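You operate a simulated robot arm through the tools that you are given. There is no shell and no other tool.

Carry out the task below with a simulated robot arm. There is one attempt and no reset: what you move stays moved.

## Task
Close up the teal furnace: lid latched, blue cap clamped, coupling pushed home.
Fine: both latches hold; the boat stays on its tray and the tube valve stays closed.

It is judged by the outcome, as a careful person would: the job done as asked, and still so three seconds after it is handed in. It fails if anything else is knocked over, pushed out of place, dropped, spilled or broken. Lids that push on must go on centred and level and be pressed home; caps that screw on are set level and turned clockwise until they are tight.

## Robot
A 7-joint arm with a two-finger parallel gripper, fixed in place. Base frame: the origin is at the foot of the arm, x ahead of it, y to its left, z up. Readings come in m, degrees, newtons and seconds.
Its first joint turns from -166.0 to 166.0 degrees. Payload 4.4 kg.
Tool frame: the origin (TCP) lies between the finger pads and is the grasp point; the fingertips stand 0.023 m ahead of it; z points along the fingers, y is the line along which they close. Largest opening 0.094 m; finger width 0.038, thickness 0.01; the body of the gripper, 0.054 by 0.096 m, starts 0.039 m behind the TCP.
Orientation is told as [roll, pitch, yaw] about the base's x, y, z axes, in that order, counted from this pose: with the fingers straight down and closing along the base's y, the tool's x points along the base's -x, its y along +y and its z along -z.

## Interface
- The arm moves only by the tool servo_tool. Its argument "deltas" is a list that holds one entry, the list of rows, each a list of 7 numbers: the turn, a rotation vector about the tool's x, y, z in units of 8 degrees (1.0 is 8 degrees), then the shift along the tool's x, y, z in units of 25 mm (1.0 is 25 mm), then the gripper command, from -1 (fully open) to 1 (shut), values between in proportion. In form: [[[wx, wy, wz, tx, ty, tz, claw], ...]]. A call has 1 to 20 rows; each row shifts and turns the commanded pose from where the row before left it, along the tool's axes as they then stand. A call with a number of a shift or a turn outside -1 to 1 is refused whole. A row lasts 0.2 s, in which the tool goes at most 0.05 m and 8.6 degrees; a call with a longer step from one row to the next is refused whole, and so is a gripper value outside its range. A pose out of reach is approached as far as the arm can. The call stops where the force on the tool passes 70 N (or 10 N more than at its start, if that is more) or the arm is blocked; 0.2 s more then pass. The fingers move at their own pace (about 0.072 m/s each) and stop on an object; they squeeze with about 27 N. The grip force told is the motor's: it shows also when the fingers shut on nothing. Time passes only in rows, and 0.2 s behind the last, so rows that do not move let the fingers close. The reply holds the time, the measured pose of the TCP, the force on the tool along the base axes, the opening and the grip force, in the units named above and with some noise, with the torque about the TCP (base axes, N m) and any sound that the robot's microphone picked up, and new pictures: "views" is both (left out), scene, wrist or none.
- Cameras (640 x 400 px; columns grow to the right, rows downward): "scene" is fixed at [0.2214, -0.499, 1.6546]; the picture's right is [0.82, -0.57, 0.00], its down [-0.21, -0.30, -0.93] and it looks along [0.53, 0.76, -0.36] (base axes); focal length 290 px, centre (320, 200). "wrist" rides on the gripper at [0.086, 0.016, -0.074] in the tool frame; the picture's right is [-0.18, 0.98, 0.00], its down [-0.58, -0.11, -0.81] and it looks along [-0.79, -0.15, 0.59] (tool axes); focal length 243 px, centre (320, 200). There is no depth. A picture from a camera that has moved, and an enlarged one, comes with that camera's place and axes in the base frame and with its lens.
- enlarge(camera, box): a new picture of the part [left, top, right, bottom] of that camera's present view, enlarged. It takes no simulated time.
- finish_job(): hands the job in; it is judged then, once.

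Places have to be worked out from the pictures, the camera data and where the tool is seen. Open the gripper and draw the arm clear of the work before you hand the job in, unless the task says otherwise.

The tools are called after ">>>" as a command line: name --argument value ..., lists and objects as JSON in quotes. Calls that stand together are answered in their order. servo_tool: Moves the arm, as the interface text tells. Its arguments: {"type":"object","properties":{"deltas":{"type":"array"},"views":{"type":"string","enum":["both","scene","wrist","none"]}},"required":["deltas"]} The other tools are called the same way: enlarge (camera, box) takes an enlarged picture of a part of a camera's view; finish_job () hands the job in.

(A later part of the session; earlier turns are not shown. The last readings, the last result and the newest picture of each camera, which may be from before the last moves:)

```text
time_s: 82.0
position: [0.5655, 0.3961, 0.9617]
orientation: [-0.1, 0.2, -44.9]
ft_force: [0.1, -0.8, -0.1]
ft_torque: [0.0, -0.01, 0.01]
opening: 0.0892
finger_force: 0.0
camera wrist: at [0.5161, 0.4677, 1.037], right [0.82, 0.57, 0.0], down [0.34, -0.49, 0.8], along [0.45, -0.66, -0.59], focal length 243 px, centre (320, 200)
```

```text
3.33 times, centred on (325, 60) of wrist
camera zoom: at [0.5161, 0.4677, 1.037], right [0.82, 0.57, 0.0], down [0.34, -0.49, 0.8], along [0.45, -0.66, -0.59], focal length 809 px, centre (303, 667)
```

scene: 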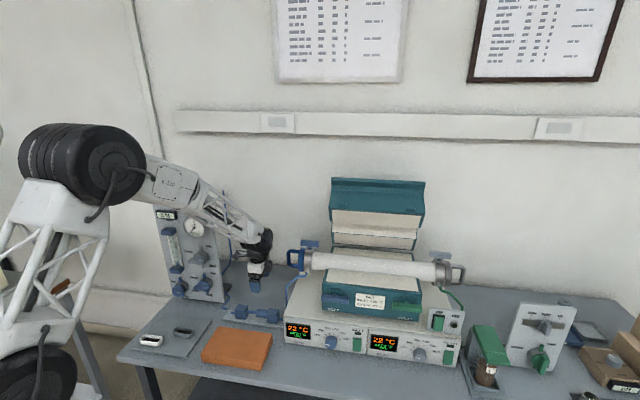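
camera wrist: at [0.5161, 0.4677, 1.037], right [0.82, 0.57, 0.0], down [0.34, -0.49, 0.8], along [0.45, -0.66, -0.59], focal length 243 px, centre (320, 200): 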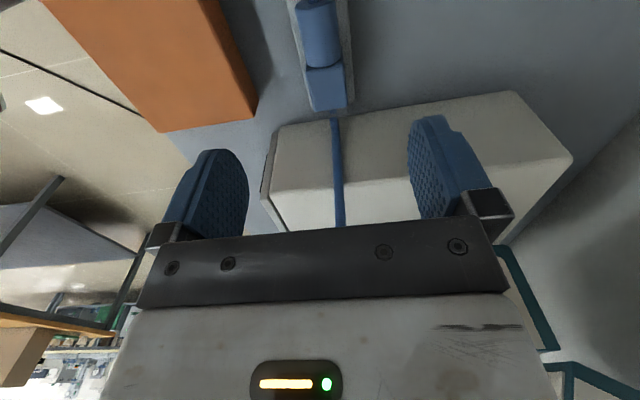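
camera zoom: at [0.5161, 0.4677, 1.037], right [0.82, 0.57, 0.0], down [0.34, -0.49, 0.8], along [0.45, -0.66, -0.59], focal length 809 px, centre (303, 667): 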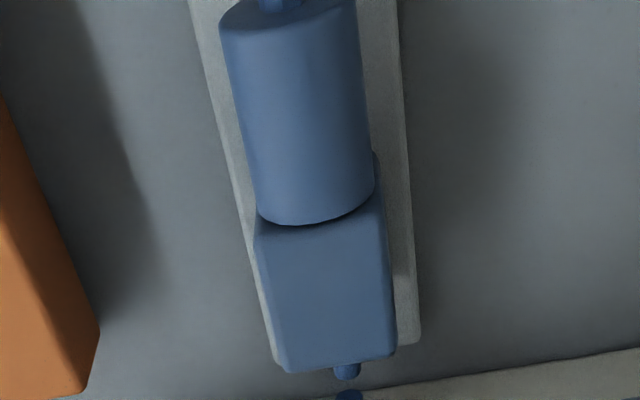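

The coupling sleeve is flush against the right block. Now the lid: I'll rise and take an end-on look at the lid profile with the gripper closed so it's not occluded.

>>> servo_tool --deltas '[[[0, 0, 0, 0, 0, -1, -0.9], [0, 0, 0, 0, 0, -1, -0.9], [0, 0, 0, 0, 0, -1, -0.9], [0, 0, 0, 0, 0, -1, 1], [0, 0, 0, 0, 0, -1, 1], [0, 0, 0, 0, 0, -1, 1], [0, 0, 0, 0, 0, -1, 1], [0, 0, 0, 0, 0, -1, 1], [0, 0, 0, 0, 0, -1, 1], [0, 0, 0, 0, 0, -1, 1], [0, 0, 0, 0, 0, -1, 1], [0, 0, 0, 0, 0, -1, 1], [0, 0, 0, 0, 0, -1, 1], [0, 0, 0, 0, 0, -1, 1], [0, 0, 0, 0, 0, -1, 1], [0, 0, 0, 0, 0, -1, 1], [0, 0, 0, 0.4, 0.4, -1, 1], [0, 0, 0, 0.4, 0.4, -1, 1], [0, 0, 0, 0, 0, 0, 1]]]' --views "both"

>>> enlarge --camera "wrist" --box '[330, 60, 530, 230]'

```text
time_s: 86.0
position: [0.5684, 0.4227, 1.41]
orientation: [0.0, 0.2, -45.0]
ft_force: [-0.4, -0.9, 1.0]
ft_torque: [-0.01, -0.01, -0.01]
opening: 0.0
finger_force: 27.4
camera wrist: at [0.5185, 0.4953, 1.4861], right [0.82, 0.57, 0.0], down [0.34, -0.49, 0.8], along [0.45, -0.66, -0.59], focal length 243 px, centre (320, 200)
```

scene: 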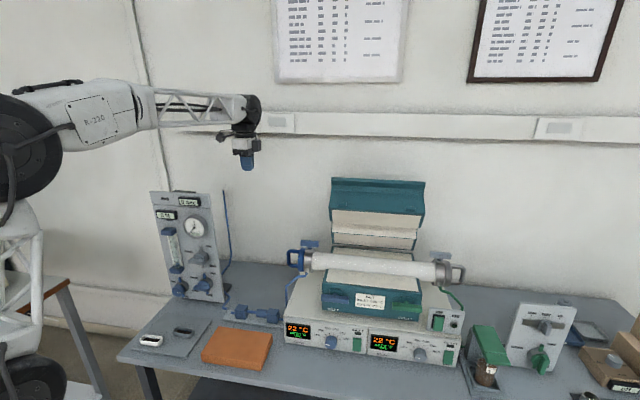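
wrist: 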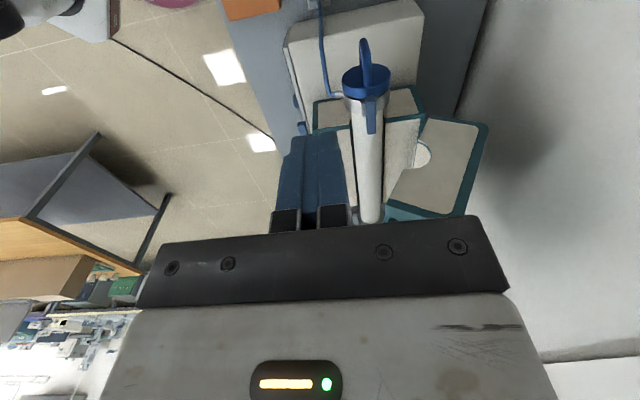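

```text
2.35 times, centred on (430, 145) of wrist
camera zoom: at [0.5185, 0.4953, 1.4861], right [0.82, 0.57, 0.0], down [0.34, -0.49, 0.8], along [0.45, -0.66, -0.59], focal length 571 px, centre (61, 329)
```

zoom: 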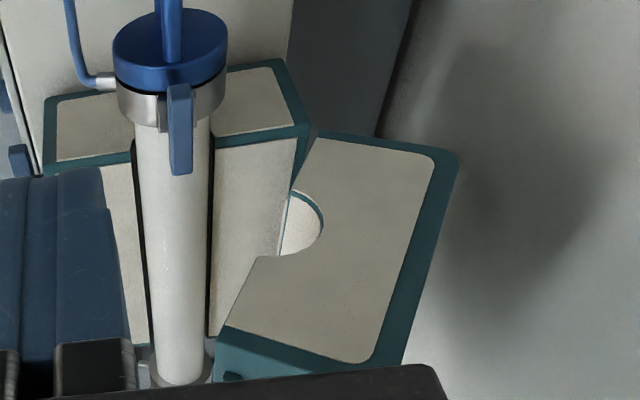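

The palm hides the lip, so I'll rise to see the top of the lid from above its end.

>>> servo_tool --deltas '[[[0, 0, 0, 0, 0, -1, 1], [0, 0, 0, 0, 0, -1, 1], [0, 0, 0, 0, 0, -1, 1], [0, 0, 0, 0, 0, -1, 1], [0, 0, 0, 0, 0, -1, 1], [0, 0, 0, 0, 0, -1, 1], [0, 0, 0, 0, 0, -1, 1], [0, 0, 0, 0, 0, -1, 1], [0, 0, 0, 0, 0, -1, 1], [0, 0, 0, 0, 0, 0, 1]]]' --views "wrist"

>>> enlarge --camera "wrist" --box '[330, 60, 530, 230]'

```text
time_s: 88.2
position: [0.5685, 0.4239, 1.6358]
orientation: [-0.1, 0.2, -45.0]
ft_force: [-0.6, 0.3, -0.1]
ft_torque: [0.05, 0.0, 0.02]
opening: 0.0
finger_force: 26.9
camera wrist: at [0.5186, 0.4951, 1.7123], right [0.82, 0.57, 0.0], down [0.34, -0.49, 0.8], along [0.45, -0.66, -0.59], focal length 243 px, centre (320, 200)
```

wrist: 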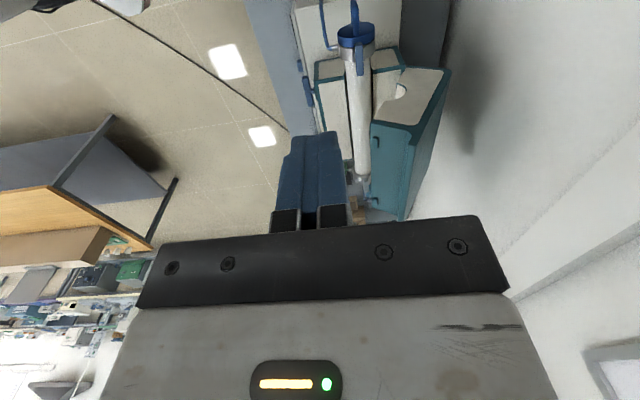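

```text
2.35 times, centred on (430, 145) of wrist
camera zoom: at [0.5186, 0.4951, 1.7123], right [0.82, 0.57, 0.0], down [0.34, -0.49, 0.8], along [0.45, -0.66, -0.59], focal length 571 px, centre (61, 329)
```

zoom: 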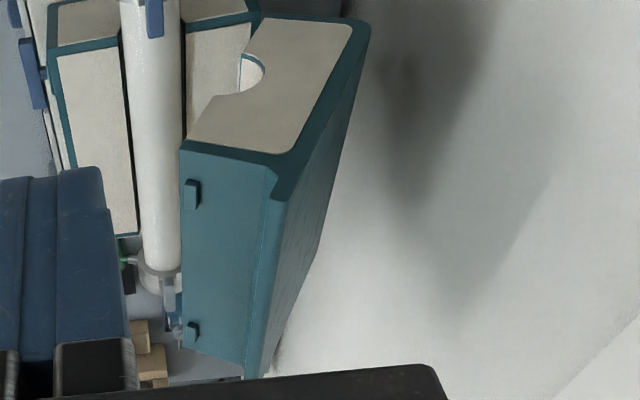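

>>> enlarge --camera "wrist" --box '[375, 95, 455, 150]'

>>> enlarge --camera "scene" --box '[315, 170, 375, 215]'

```text
7.27 times, centred on (415, 122) of wrist
camera zoom: at [0.5186, 0.4951, 1.7123], right [0.82, 0.57, 0.0], down [0.34, -0.49, 0.8], along [0.45, -0.66, -0.59], focal length 1764 px, centre (-371, 764)
```

zoom: 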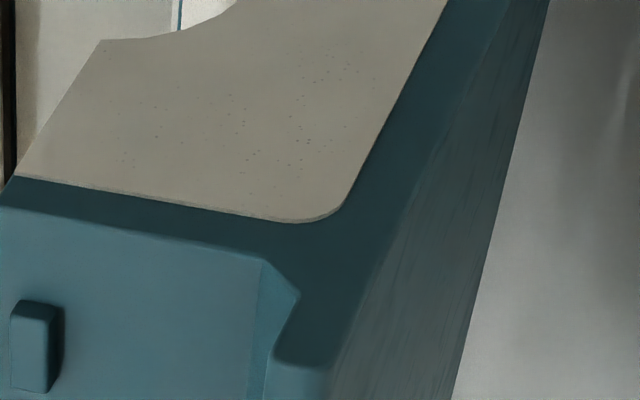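

```text
8.89 times, centred on (345, 192) of scene
camera zoom: at [0.2214, -0.499, 1.6546], right [0.82, -0.57, 0.0], down [-0.21, -0.3, -0.93], along [0.53, 0.76, -0.36], focal length 2576 px, centre (98, 267)
```

zoom: 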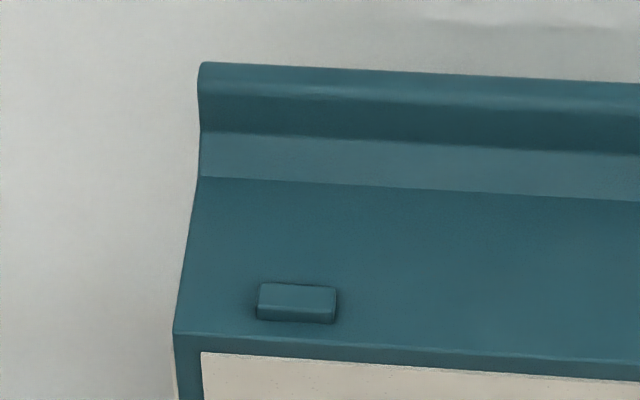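

The lid profile is now clear. The hinge is near n≈0.888, z≈1.012, the lid is open about 61°, and a 17 mm-thick handle lip has its edge near n≈0.84, z≈1.338. I'll cage this lip with the fingers and guide the lid down its arc, starting by tilting the tool 28° and moving above it.

>>> servo_tool --deltas '[[[-0.9, 0, 0, 0, 0, 0, -0.2], [-0.9, 0, 0, 0, 0, 0, -0.2], [-0.9, 0, 0, 0, 0, 0, -0.2], [-0.85, 0, 0, 0, 0, 0, -0.2], [0, 0, 0, -1, 0, 0, -0.2], [0, 0, 0, -1, 0, 0, -0.2], [0, 0, 0, -1, 0, 0, -0.2], [0, 0, 0, -1, 0, 0, -0.2], [0, 0, 0, -1, 0, 0, -0.2], [0, 0, 0, -1, 0, 0, -0.2], [0, 0, 0, -1, 0, 0, -0.2], [0, 0, 0, -1, 0, 0, -0.2], [0, 0, 0, -1, 0, 0, -0.2], [0, 0, 0, -1, 0, 0, -0.2], [0, 0, 0, -1, 0, 0, -0.2], [0, 0, 0, -1, 0, 0, -0.2], [0, 0, 0, -1, 0, 0, -0.2], [0, 0, 0, -1, 0, 0, -0.2], [0, 0, 0, -1, 0, 0, -0.2], [0, 0, 0, 0, 0, 0, -0.2]]]' --views "both"

```text
time_s: 92.4
position: [0.8345, 0.1578, 1.6343]
orientation: [28.4, 0.2, -44.9]
ft_force: [-0.6, 0.2, 0.2]
ft_torque: [0.01, 0.03, 0.01]
opening: 0.0562
finger_force: 0.1
camera wrist: at [0.7579, 0.2032, 1.709], right [0.74, 0.48, 0.47], down [0.08, -0.75, 0.66], along [0.67, -0.45, -0.59], focal length 243 px, centre (320, 200)
```

scene: 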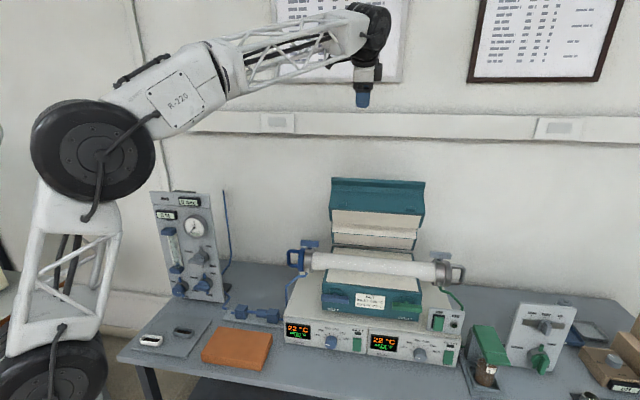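
wrist: 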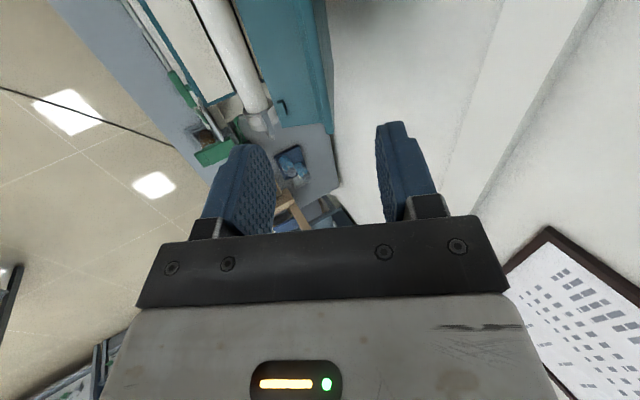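

Tilt and position are as planned (a≈0.479). I'll approach along the tool axis to a pre-grasp point ~6 cm above the lip.

>>> servo_tool --deltas '[[[0, 0, 0, 0, -0.073, 0.97, -0.2], [0, 0, 0, 0, -0.073, 0.97, -0.2], [0, 0, 0, 0, -0.073, 0.97, -0.2], [0, 0, 0, 0, -0.073, 0.97, -0.2], [0, 0, 0, 0, -0.073, 0.97, -0.2], [0, 0, 0, 0, -0.073, 0.97, -0.2], [0, 0, 0, 0, -0.073, 0.97, -0.2], [0, 0, 0, 0, -0.073, 0.97, -0.2], [0, 0, 0, 0, -0.073, 0.97, -0.2], [0, 0, 0, 0, -0.073, 0.97, -0.2], [0, 0, 0, 0, -0.073, 0.97, -0.2], [0, 0, 0, 0, 0, 0, -0.2]]]' --views "both"

>>> enlarge --camera "wrist" --box '[200, 50, 440, 200]'

>>> enlarge --camera "scene" --box '[320, 130, 440, 210]'

```text
time_s: 95.0
position: [0.9106, 0.2369, 1.3908]
orientation: [28.2, 0.2, -44.9]
ft_force: [0.0, 0.5, -0.4]
ft_torque: [-0.03, 0.0, -0.03]
opening: 0.0565
finger_force: 0.1
camera wrist: at [0.8347, 0.2815, 1.4654], right [0.74, 0.48, 0.47], down [0.07, -0.75, 0.66], along [0.67, -0.45, -0.59], focal length 243 px, centre (320, 200)
```

scene: 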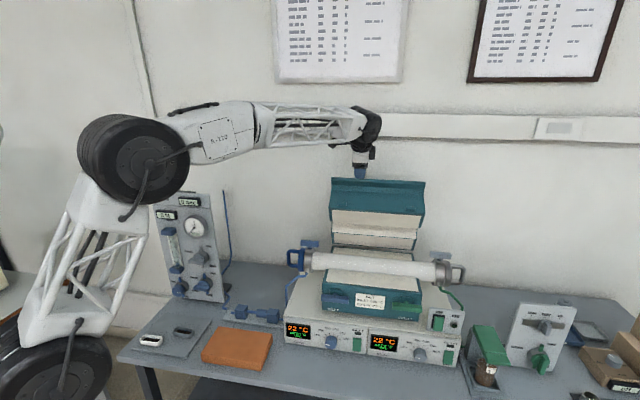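
wrist: 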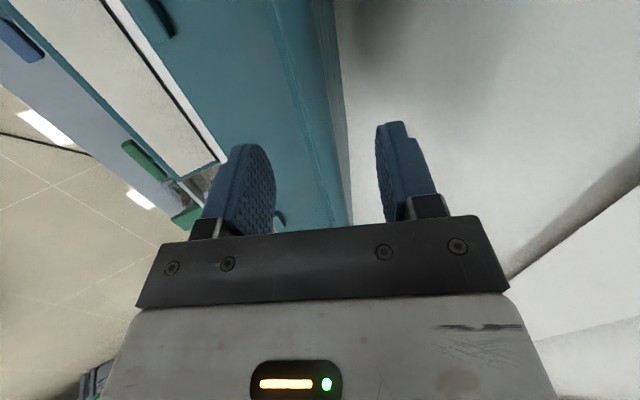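

```text
2.67 times, centred on (320, 125) of wrist
camera zoom: at [0.8347, 0.2815, 1.4654], right [0.74, 0.48, 0.47], down [0.07, -0.75, 0.66], along [0.67, -0.45, -0.59], focal length 647 px, centre (320, 400)
```

zoom: 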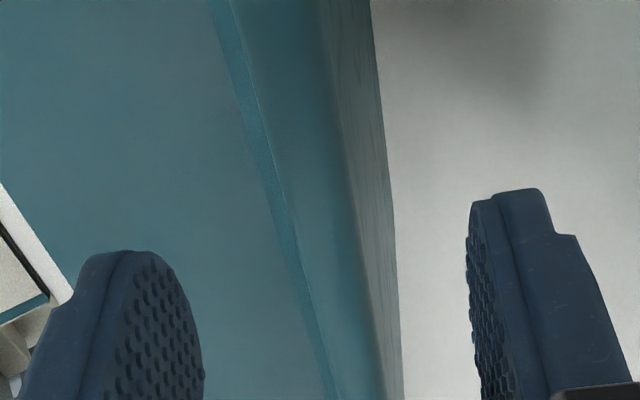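

```text
5.00 times, centred on (380, 170) of scene
camera zoom: at [0.2214, -0.499, 1.6546], right [0.82, -0.57, 0.0], down [-0.21, -0.3, -0.93], along [0.53, 0.76, -0.36], focal length 1449 px, centre (20, 350)
```

zoom: 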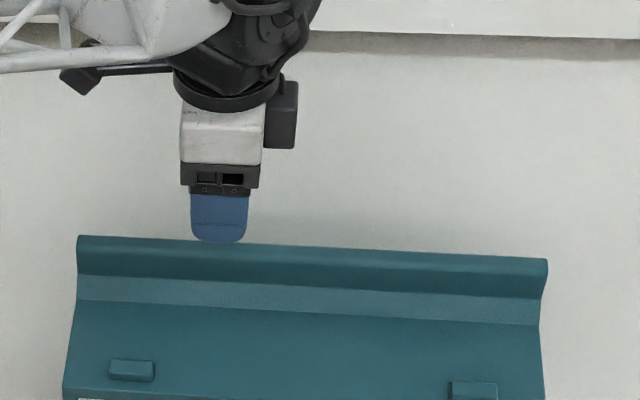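

The lip's edge is between the fingers, about 3 mm off centre toward the front finger. I'll correct that and ease in 4 cm.

>>> servo_tool --deltas '[[[0, 0, 0, 0, -0.12, 0.3, -0.2], [0, 0, 0, 0, 0, 0.4, -0.2], [0, 0, 0, 0, 0, 0.4, -0.2], [0, 0, 0, 0, 0, 0.4, -0.2], [0, 0, 0, 0, 0, 0, -0.2]]]' --views "wrist"

>>> enlarge --camera "wrist" --box '[220, 100, 440, 240]'

>>> enlarge --camera "scene" --box '[320, 130, 440, 210]'

```text
time_s: 96.2
position: [0.9208, 0.247, 1.357]
orientation: [28.3, 0.1, -44.9]
ft_force: [1.2, 0.6, 0.2]
ft_torque: [0.0, -0.01, 0.02]
opening: 0.0564
finger_force: 0.1
camera wrist: at [0.8448, 0.2919, 1.4314], right [0.74, 0.48, 0.47], down [0.07, -0.75, 0.66], along [0.67, -0.45, -0.59], focal length 243 px, centre (320, 200)
```

wrist: 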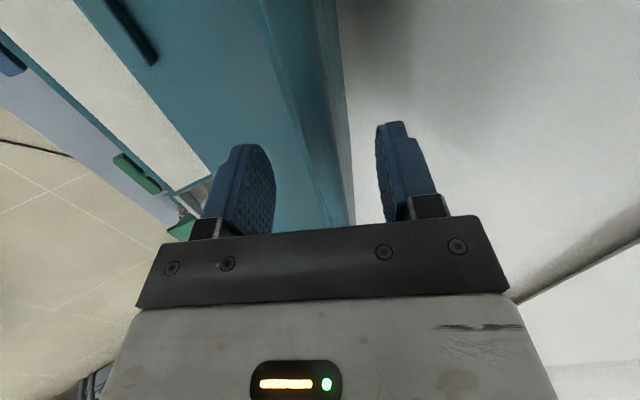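

```text
2.86 times, centred on (330, 170) of wrist
camera zoom: at [0.8448, 0.2919, 1.4314], right [0.74, 0.48, 0.47], down [0.07, -0.75, 0.66], along [0.67, -0.45, -0.59], focal length 693 px, centre (291, 286)
```

zoom: 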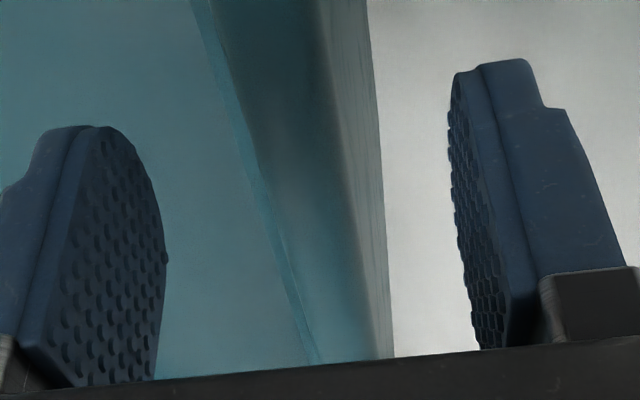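

```text
5.00 times, centred on (380, 170) of scene
camera zoom: at [0.2214, -0.499, 1.6546], right [0.82, -0.57, 0.0], down [-0.21, -0.3, -0.93], along [0.53, 0.76, -0.36], focal length 1449 px, centre (20, 350)
```

zoom: 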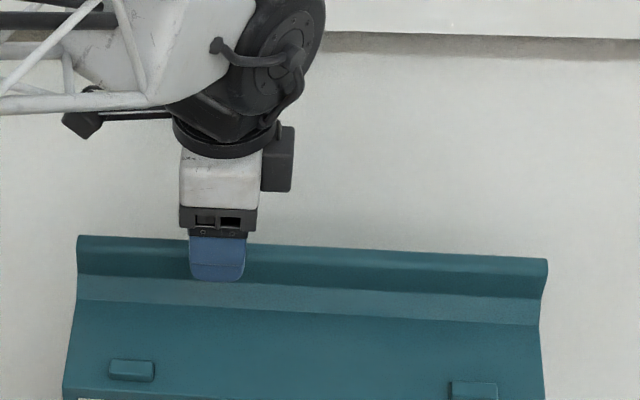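

It's aligned now. I'll go in the remaining ~24 mm gently, watching for contact.

>>> servo_tool --deltas '[[[0, 0, 0, 0, 0, 0.2, -0.2], [0, 0, 0, 0, 0, 0.2, -0.2], [0, 0, 0, 0, 0, 0.2, -0.2], [0, 0, 0, 0, 0, 0.2, -0.2], [0, 0, 0, 0, 0, 0.15, -0.2], [0, 0, 0, 0, 0, 0, -0.2]]]' --views "wrist"

>>> enlarge --camera "wrist" --box '[220, 100, 440, 240]'

>>> enlarge --camera "scene" --box '[320, 130, 440, 210]'

```text
time_s: 97.6
position: [0.9298, 0.2539, 1.3365]
orientation: [28.3, 0.2, -44.9]
ft_force: [0.1, -0.4, 0.3]
ft_torque: [0.02, 0.01, 0.01]
opening: 0.0563
finger_force: 0.1
camera wrist: at [0.8525, 0.3002, 1.4103], right [0.74, 0.48, 0.47], down [0.07, -0.75, 0.66], along [0.67, -0.45, -0.59], focal length 243 px, centre (320, 200)
```

wrist: 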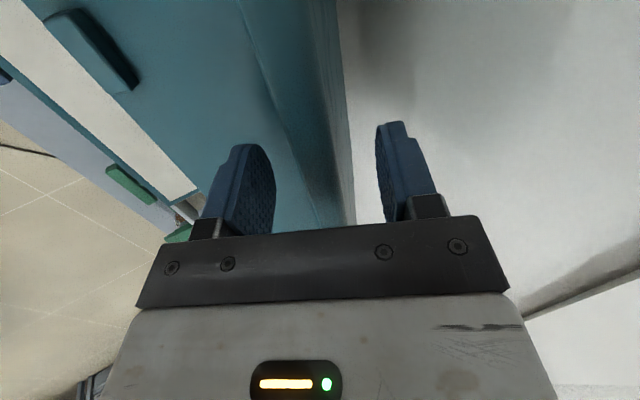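

```text
2.86 times, centred on (330, 170) of wrist
camera zoom: at [0.8525, 0.3002, 1.4103], right [0.74, 0.48, 0.47], down [0.07, -0.75, 0.66], along [0.67, -0.45, -0.59], focal length 693 px, centre (291, 286)
```

zoom: 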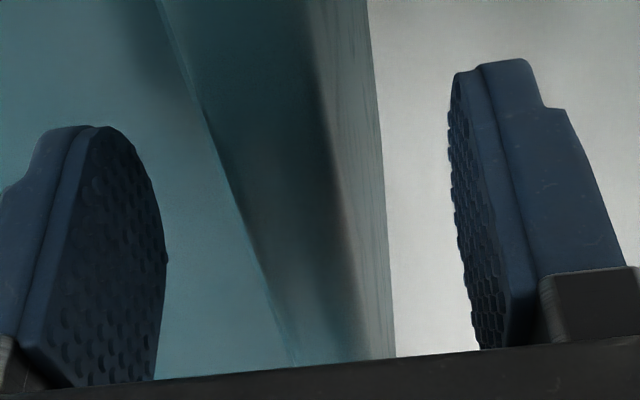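

```text
5.00 times, centred on (380, 170) of scene
camera zoom: at [0.2214, -0.499, 1.6546], right [0.82, -0.57, 0.0], down [-0.21, -0.3, -0.93], along [0.53, 0.76, -0.36], focal length 1449 px, centre (20, 350)
```

zoom: 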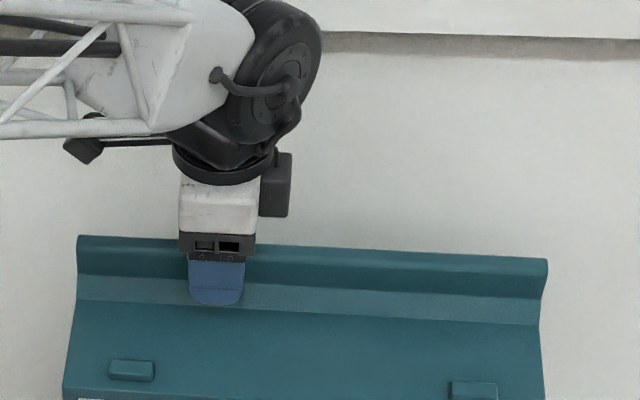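

The fingers straddle the lip with about 2 cm overlap. I'll close to a loose cage (~26 mm) around the 17 mm lip.

>>> servo_tool --deltas '[[[0, 0, 0, 0, 0, 0, 0.2], [0, 0, 0, 0, 0, 0, 0.45], [0, 0, 0, 0, 0, 0, 0.45], [0, 0, 0, 0, 0, 0, 0.45]]]' --views "wrist"

>>> enlarge --camera "wrist" --box '[220, 100, 440, 240]'

```text
time_s: 98.6
position: [0.9285, 0.2555, 1.3351]
orientation: [28.3, 0.2, -44.9]
ft_force: [0.4, -1.0, -0.3]
ft_torque: [0.01, -0.02, 0.01]
opening: 0.0259
finger_force: 0.0
camera wrist: at [0.8525, 0.3001, 1.4104], right [0.74, 0.48, 0.47], down [0.07, -0.75, 0.66], along [0.67, -0.45, -0.59], focal length 243 px, centre (320, 200)
```

wrist: 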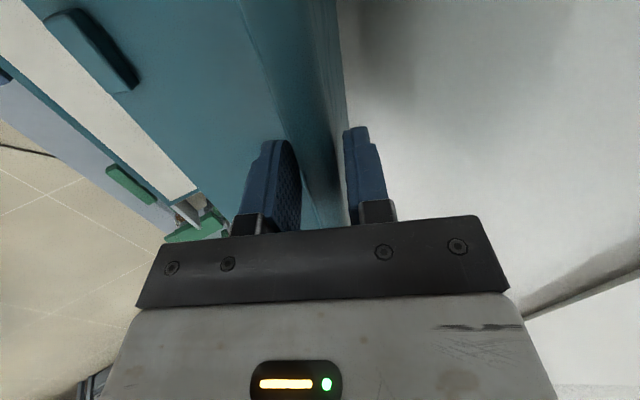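

```text
2.86 times, centred on (330, 170) of wrist
camera zoom: at [0.8525, 0.3001, 1.4104], right [0.74, 0.48, 0.47], down [0.07, -0.75, 0.66], along [0.67, -0.45, -0.59], focal length 693 px, centre (291, 286)
```

zoom: 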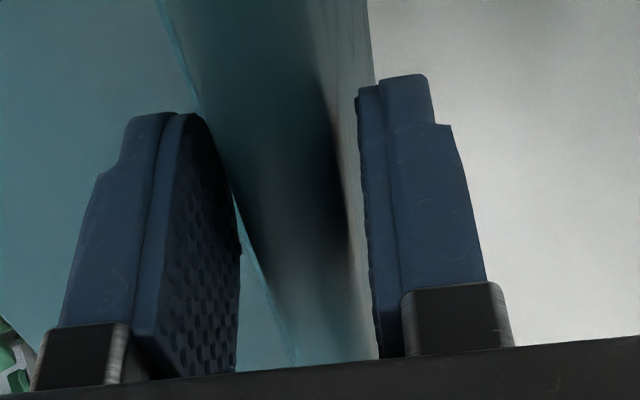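

The lip is caged with no contact. I'll start the closing arc (2° per row about the hinge) with a short trial.

>>> servo_tool --deltas '[[[-0.125, 0, 0, 0, -0.217, -0.073, 0.45], [-0.25, 0, 0, 0, -0.434, -0.147, 0.45], [-0.25, 0, 0, 0, -0.434, -0.147, 0.45], [-0.25, 0, 0, 0, -0.434, -0.147, 0.45], [0, 0, 0, 0, 0, 0, 0.45]]]' --views "both"

>>> enlarge --camera "scene" --box '[320, 130, 440, 210]'

>>> enlarge --camera "wrist" --box '[220, 100, 440, 240]'

```text
time_s: 99.8
position: [0.9012, 0.2274, 1.327]
orientation: [35.3, 0.1, -44.9]
ft_force: [2.1, 1.6, 2.2]
ft_torque: [0.02, -0.13, 0.03]
opening: 0.0272
finger_force: 1.1
camera wrist: at [0.819, 0.2661, 1.3985], right [0.7, 0.44, 0.57], down [0.02, -0.8, 0.59], along [0.72, -0.4, -0.57], focal length 243 px, centre (320, 200)
```

scene: 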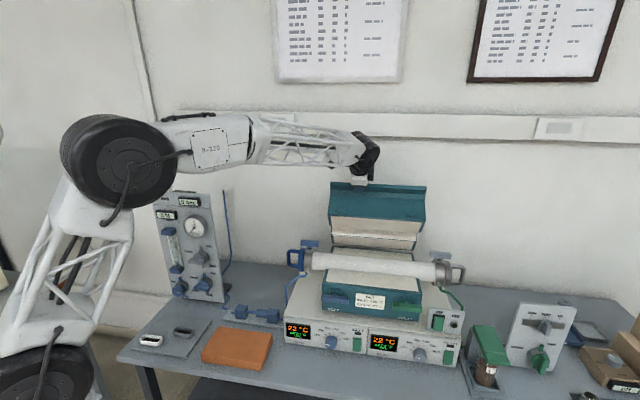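
wrist: 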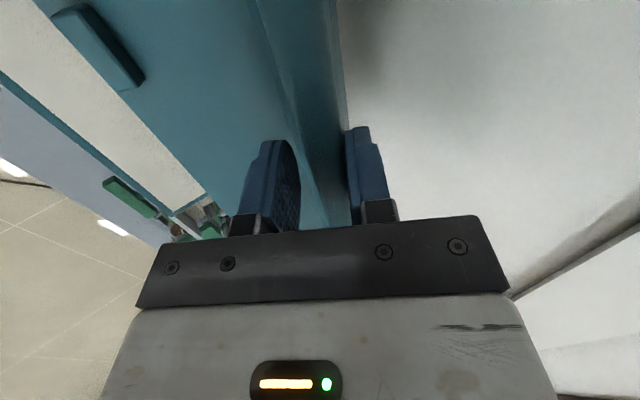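

```text
5.00 times, centred on (380, 170) of scene
camera zoom: at [0.2214, -0.499, 1.6546], right [0.82, -0.57, 0.0], down [-0.21, -0.3, -0.93], along [0.53, 0.76, -0.36], focal length 1449 px, centre (20, 350)
```

zoom: 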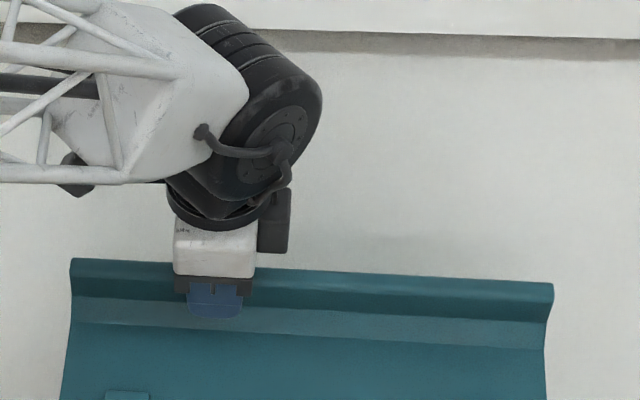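

```text
2.86 times, centred on (330, 170) of wrist
camera zoom: at [0.819, 0.2661, 1.3985], right [0.7, 0.44, 0.57], down [0.02, -0.8, 0.59], along [0.72, -0.4, -0.57], focal length 693 px, centre (291, 286)
```

zoom: 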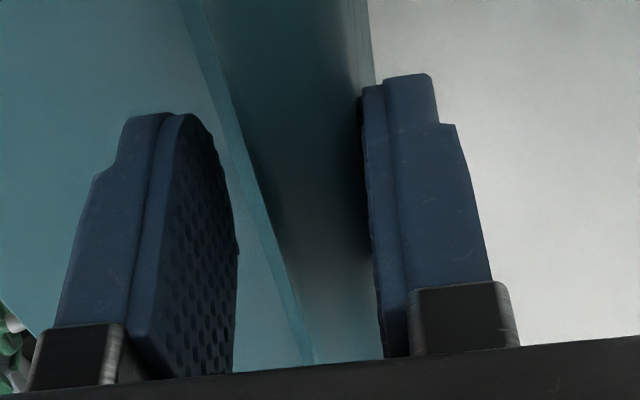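

The lid follows the back finger with only ~2–3 N. Continuing the arc.

>>> servo_tool --deltas '[[[-0.25, 0, 0, 0, -0.434, -0.147, 0.45], [-0.25, 0, 0, 0, -0.434, -0.147, 0.45], [-0.25, 0, 0, 0, -0.434, -0.147, 0.45], [-0.25, 0, 0, 0, -0.434, -0.147, 0.45], [-0.25, 0, 0, 0, -0.434, -0.147, 0.45], [-0.25, 0, 0, 0, -0.434, -0.147, 0.45], [-0.25, 0, 0, 0, -0.434, -0.147, 0.45], [0, 0, 0, 0, 0, 0, 0.45]]]' --views "both"

>>> enlarge --camera "scene" --box '[320, 150, 440, 230]'

>>> enlarge --camera "wrist" --box '[220, 100, 440, 240]'

```text
time_s: 101.6
position: [0.8499, 0.175, 1.297]
orientation: [49.4, 0.2, -44.9]
ft_force: [-0.3, 1.5, 0.4]
ft_torque: [0.02, -0.04, 0.05]
opening: 0.0261
finger_force: 1.1
camera wrist: at [0.7552, 0.203, 1.3589], right [0.58, 0.32, 0.74], down [-0.07, -0.89, 0.44], along [0.81, -0.31, -0.5], focal length 243 px, centre (320, 200)
```

scene: 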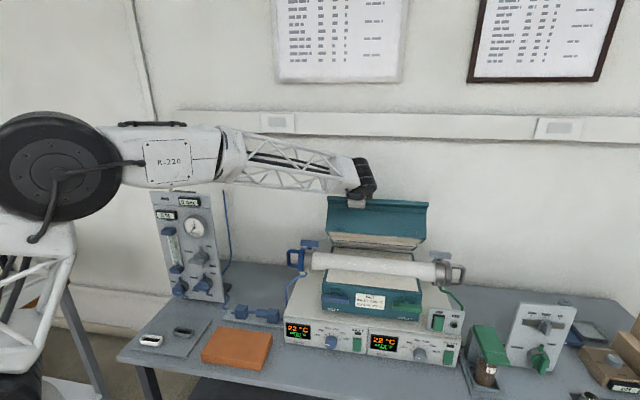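
wrist: 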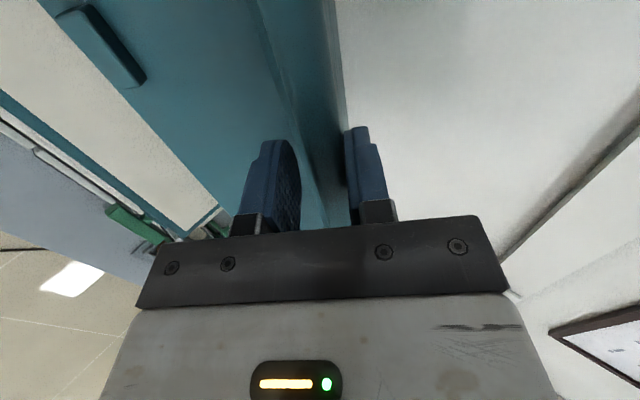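

```text
5.00 times, centred on (380, 190) of scene
camera zoom: at [0.2214, -0.499, 1.6546], right [0.82, -0.57, 0.0], down [-0.21, -0.3, -0.93], along [0.53, 0.76, -0.36], focal length 1449 px, centre (20, 250)
```

zoom: 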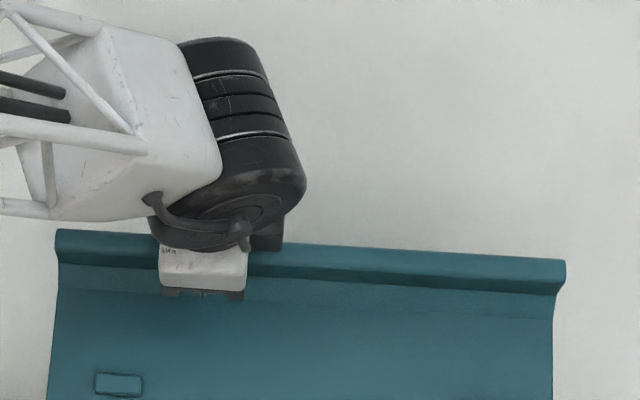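

```text
2.86 times, centred on (330, 170) of wrist
camera zoom: at [0.7552, 0.203, 1.3589], right [0.58, 0.32, 0.74], down [-0.07, -0.89, 0.44], along [0.81, -0.31, -0.5], focal length 693 px, centre (291, 286)
```

zoom: 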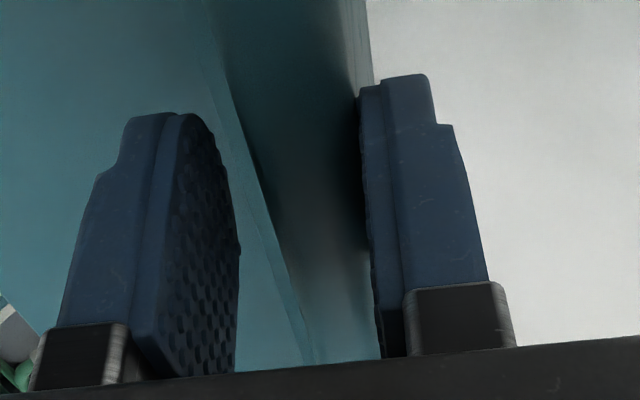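

The alignment is holding nicely with low forces. Lid is now ~40° open, so I'll continue.

>>> servo_tool --deltas '[[[-0.25, 0, 0, 0, -0.434, -0.147, 0.45], [-0.25, 0, 0, 0, -0.434, -0.147, 0.45], [-0.25, 0, 0, 0, -0.434, -0.147, 0.45], [-0.25, 0, 0, 0, -0.434, -0.147, 0.45], [-0.25, 0, 0, 0, -0.434, -0.147, 0.45], [-0.25, 0, 0, 0, -0.434, -0.147, 0.45], [-0.25, 0, 0, 0, -0.434, -0.147, 0.45], [-0.25, 0, 0, 0, -0.434, -0.147, 0.45], [0, 0, 0, 0, 0, 0, 0.45]]]' --views "both"

>>> enlarge --camera "scene" --box '[310, 170, 450, 260]'

>>> enlarge --camera "wrist" --box '[220, 100, 440, 240]'

```text
time_s: 103.6
position: [0.7979, 0.1235, 1.2423]
orientation: [65.4, 0.2, -44.8]
ft_force: [0.2, 0.0, -0.8]
ft_torque: [0.03, -0.02, 0.02]
opening: 0.0263
finger_force: 0.5
camera wrist: at [0.6937, 0.141, 1.2885], right [0.42, 0.16, 0.89], down [-0.14, -0.96, 0.24], along [0.9, -0.22, -0.38], focal length 243 px, centre (320, 200)
```

scene: 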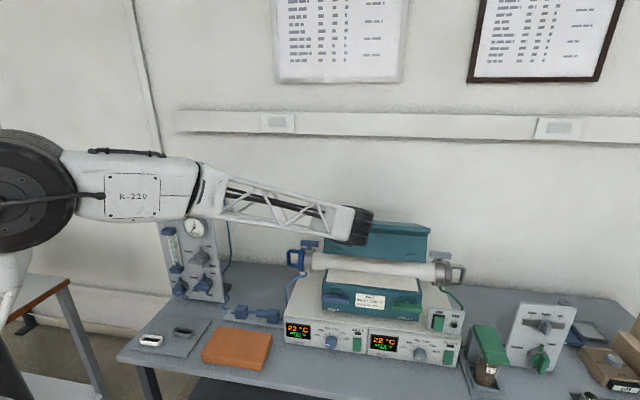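
wrist: 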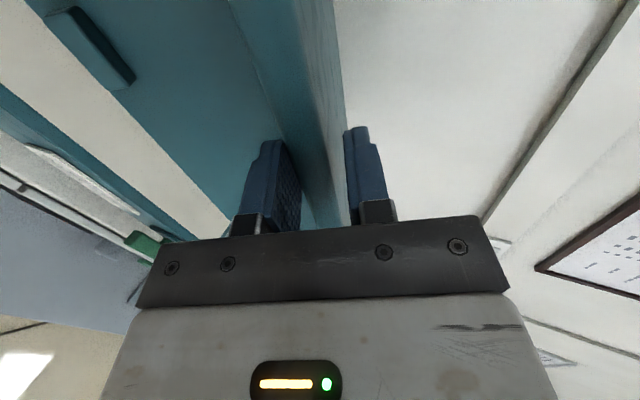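

```text
4.44 times, centred on (380, 215) of scene
camera zoom: at [0.2214, -0.499, 1.6546], right [0.82, -0.57, 0.0], down [-0.21, -0.3, -0.93], along [0.53, 0.76, -0.36], focal length 1288 px, centre (53, 133)
```

zoom: 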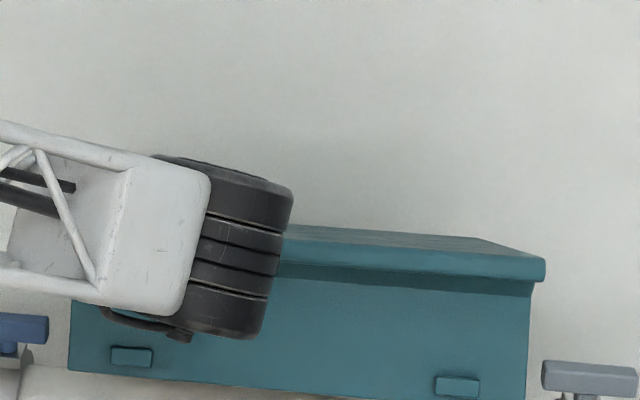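

```text
2.86 times, centred on (330, 170) of wrist
camera zoom: at [0.6937, 0.141, 1.2885], right [0.42, 0.16, 0.89], down [-0.14, -0.96, 0.24], along [0.9, -0.22, -0.38], focal length 693 px, centre (291, 286)
```

zoom: 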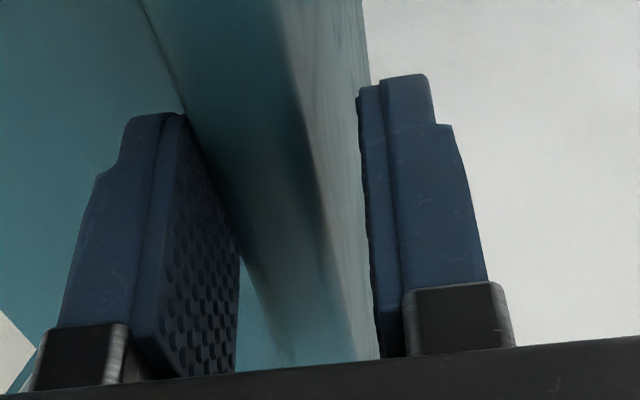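

The lid has passed balance and now rests on the lower finger as intended. I'll keep lowering it under control.

>>> servo_tool --deltas '[[[-0.25, 0, 0, 0, -0.434, -0.147, 0.45], [-0.25, 0, 0, 0, -0.434, -0.147, 0.45], [-0.25, 0, 0, 0, -0.434, -0.147, 0.45], [-0.25, 0, 0, 0, -0.434, -0.147, 0.45], [-0.25, 0, 0, 0, -0.434, -0.147, 0.45], [-0.25, 0, 0, 0, -0.434, -0.147, 0.45], [-0.25, 0, 0, 0, -0.434, -0.147, 0.45], [0, 0, 0, 0, 0, 0, 0.45]]]' --views "both"

>>> enlarge --camera "scene" --box '[290, 210, 470, 330]'

>>> enlarge --camera "wrist" --box '[220, 100, 440, 240]'

```text
time_s: 105.4
position: [0.7634, 0.0894, 1.1777]
orientation: [79.3, 0.1, -45.0]
ft_force: [-0.5, 0.0, -2.6]
ft_torque: [-0.05, -0.02, 0.03]
opening: 0.0267
finger_force: 1.0
camera wrist: at [0.6525, 0.1001, 1.2095], right [0.26, 0.0, 0.97], down [-0.16, -0.99, 0.04], along [0.95, -0.17, -0.26], focal length 243 px, centre (320, 200)
```

scene: 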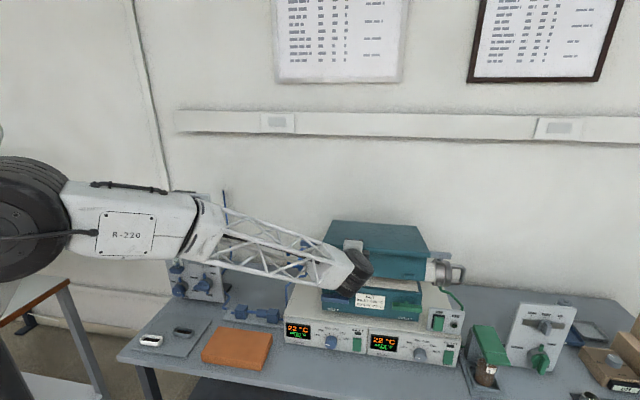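
wrist: 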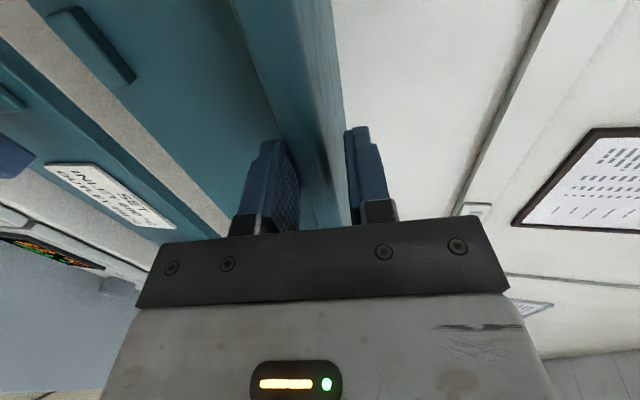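

```text
3.33 times, centred on (380, 270) of scene
camera zoom: at [0.2214, -0.499, 1.6546], right [0.82, -0.57, 0.0], down [-0.21, -0.3, -0.93], along [0.53, 0.76, -0.36], focal length 966 px, centre (120, -33)
```

zoom: 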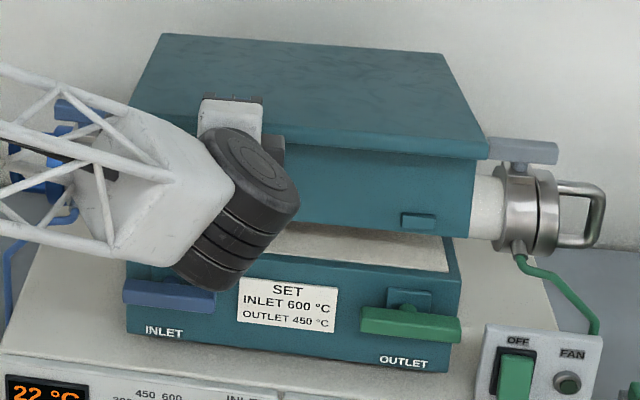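

```text
2.86 times, centred on (330, 170) of wrist
camera zoom: at [0.6525, 0.1001, 1.2095], right [0.26, 0.0, 0.97], down [-0.16, -0.99, 0.04], along [0.95, -0.17, -0.26], focal length 693 px, centre (291, 286)
```

zoom: 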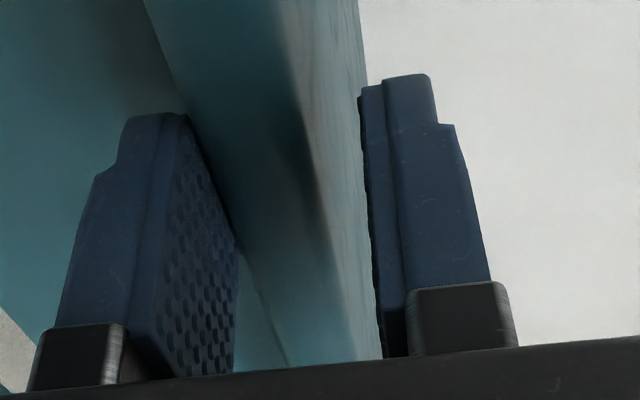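

About 10° remain. I'll lower 3 more rows, then slower.

>>> servo_tool --deltas '[[[-0.25, 0, 0, 0, -0.434, -0.147, 0.45], [-0.25, 0, 0, 0, -0.434, -0.147, 0.45], [-0.2, 0, 0, 0, -0.347, -0.118, 0.45], [-0.15, 0, 0, 0, -0.26, -0.088, 0.45], [-0.1, 0, 0, 0, -0.174, -0.059, 0.45], [0, 0, 0, 0, 0, 0, 0.45]]]' --views "both"

>>> enlarge --camera "scene" --box '[290, 210, 470, 330]'

>>> enlarge --camera "wrist" --box '[220, 100, 440, 240]'

```text
time_s: 106.8
position: [0.7495, 0.0762, 1.1386]
orientation: [86.9, 0.2, -44.9]
ft_force: [-1.2, 1.0, -2.7]
ft_torque: [-0.05, -0.01, 0.03]
opening: 0.027
finger_force: 1.0
camera wrist: at [0.6363, 0.0842, 1.1604], right [0.17, -0.09, 0.98], down [-0.16, -0.98, -0.07], along [0.97, -0.15, -0.18], focal length 243 px, centre (320, 200)
```

scene: 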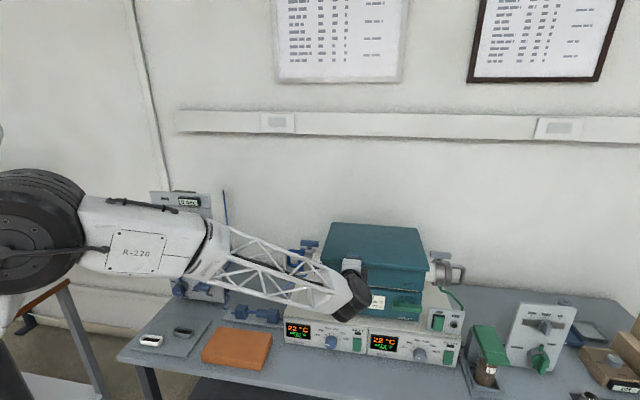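
wrist: 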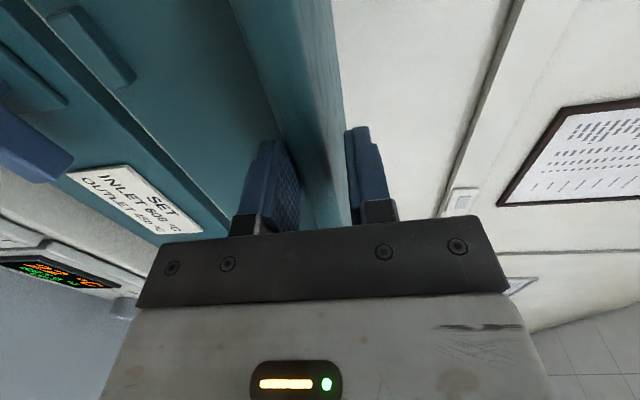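

```text
3.33 times, centred on (380, 270) of scene
camera zoom: at [0.2214, -0.499, 1.6546], right [0.82, -0.57, 0.0], down [-0.21, -0.3, -0.93], along [0.53, 0.76, -0.36], focal length 966 px, centre (120, -33)
```

zoom: 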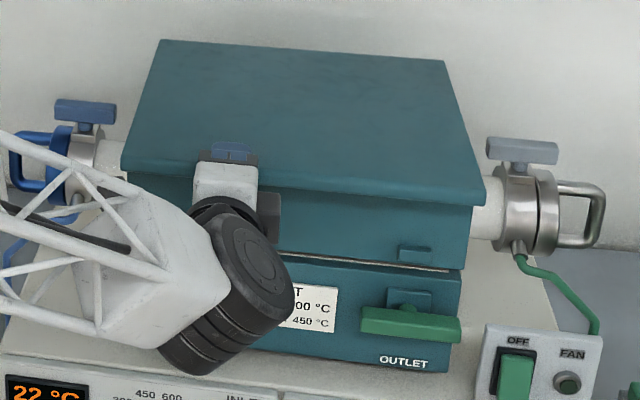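

```text
2.86 times, centred on (330, 170) of wrist
camera zoom: at [0.6363, 0.0842, 1.1604], right [0.17, -0.09, 0.98], down [-0.16, -0.98, -0.07], along [0.97, -0.15, -0.18], focal length 693 px, centre (291, 286)
```

zoom: 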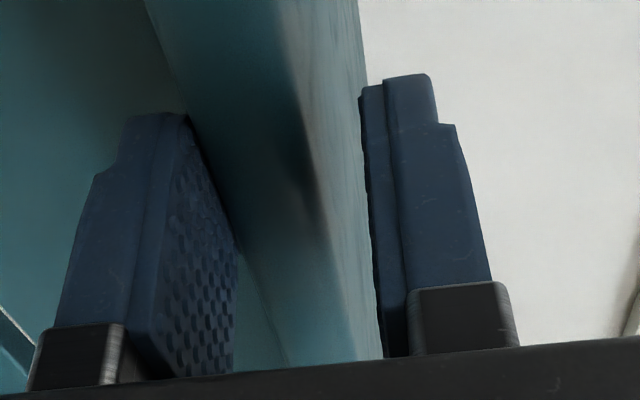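

The lid is nearly shut. A few more small steps to let it seat.

>>> servo_tool --deltas '[[[-0.1, 0, 0, 0, -0.174, -0.059, 0.45], [-0.1, 0, 0, 0, -0.174, -0.059, 0.45], [-0.1, 0, 0, 0, -0.174, -0.059, 0.45], [0, 0, 0, 0, 0, 0, 0.45]]]' --views "wrist"

>>> enlarge --camera "scene" --box '[290, 210, 470, 330]'

>>> enlarge --camera "wrist" --box '[220, 100, 440, 240]'

```text
time_s: 107.8
position: [0.7453, 0.072, 1.1266]
orientation: [89.3, 0.2, -44.9]
ft_force: [1.1, -0.2, -0.7]
ft_torque: [0.03, -0.03, -0.01]
opening: 0.0258
finger_force: 0.1
camera wrist: at [0.632, 0.08, 1.1449], right [0.14, -0.12, 0.98], down [-0.16, -0.98, -0.1], along [0.98, -0.14, -0.16], focal length 243 px, centre (320, 200)
```

wrist: 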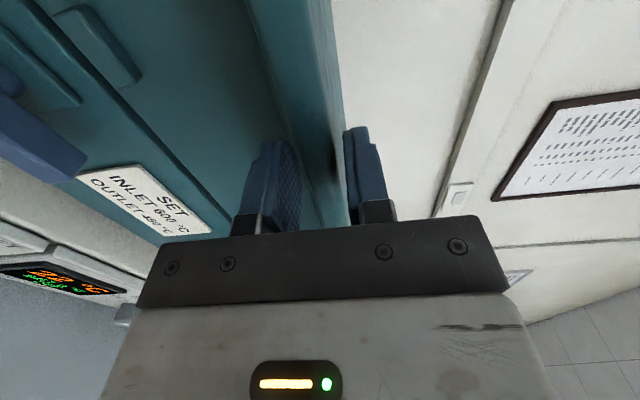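

```text
3.33 times, centred on (380, 270) of scene
camera zoom: at [0.2214, -0.499, 1.6546], right [0.82, -0.57, 0.0], down [-0.21, -0.3, -0.93], along [0.53, 0.76, -0.36], focal length 966 px, centre (120, -33)
```

zoom: 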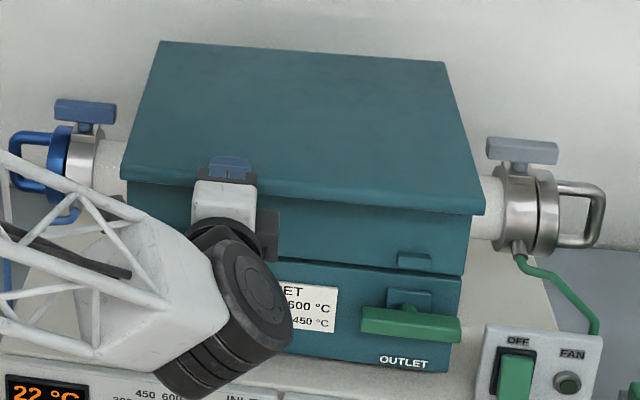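

```text
2.86 times, centred on (330, 170) of wrist
camera zoom: at [0.632, 0.08, 1.1449], right [0.14, -0.12, 0.98], down [-0.16, -0.98, -0.1], along [0.98, -0.14, -0.16], focal length 693 px, centre (291, 286)
```

zoom: 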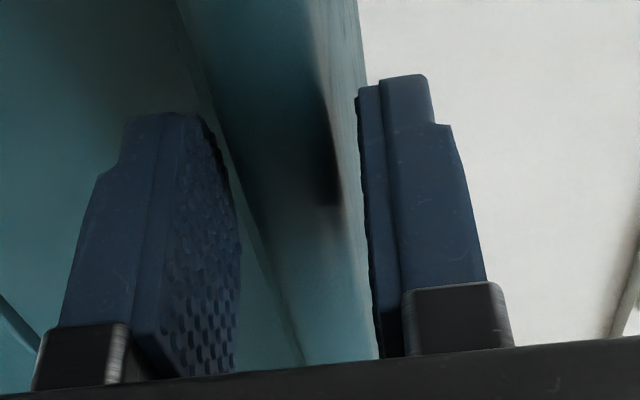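

The lid has seated: finger forces are zero and the lip floats between the fingers. I'll press it down gently with the upper finger to confirm.

>>> servo_tool --deltas '[[[0, 0, 0, 0, -0.1, 0, 0.45], [0, 0, 0, 0, -0.08, 0, 0.45], [0, 0, 0, 0, -0.06, 0, 0.45], [0, 0, 0, 0, 0, 0, 0.45]]]' --views "none"

```text
time_s: 108.8
position: [0.7449, 0.0715, 1.1209]
orientation: [89.3, 0.0, -44.9]
ft_force: [-0.7, 1.5, 3.8]
ft_torque: [0.01, -0.1, 0.05]
opening: 0.0275
finger_force: 2.0
```

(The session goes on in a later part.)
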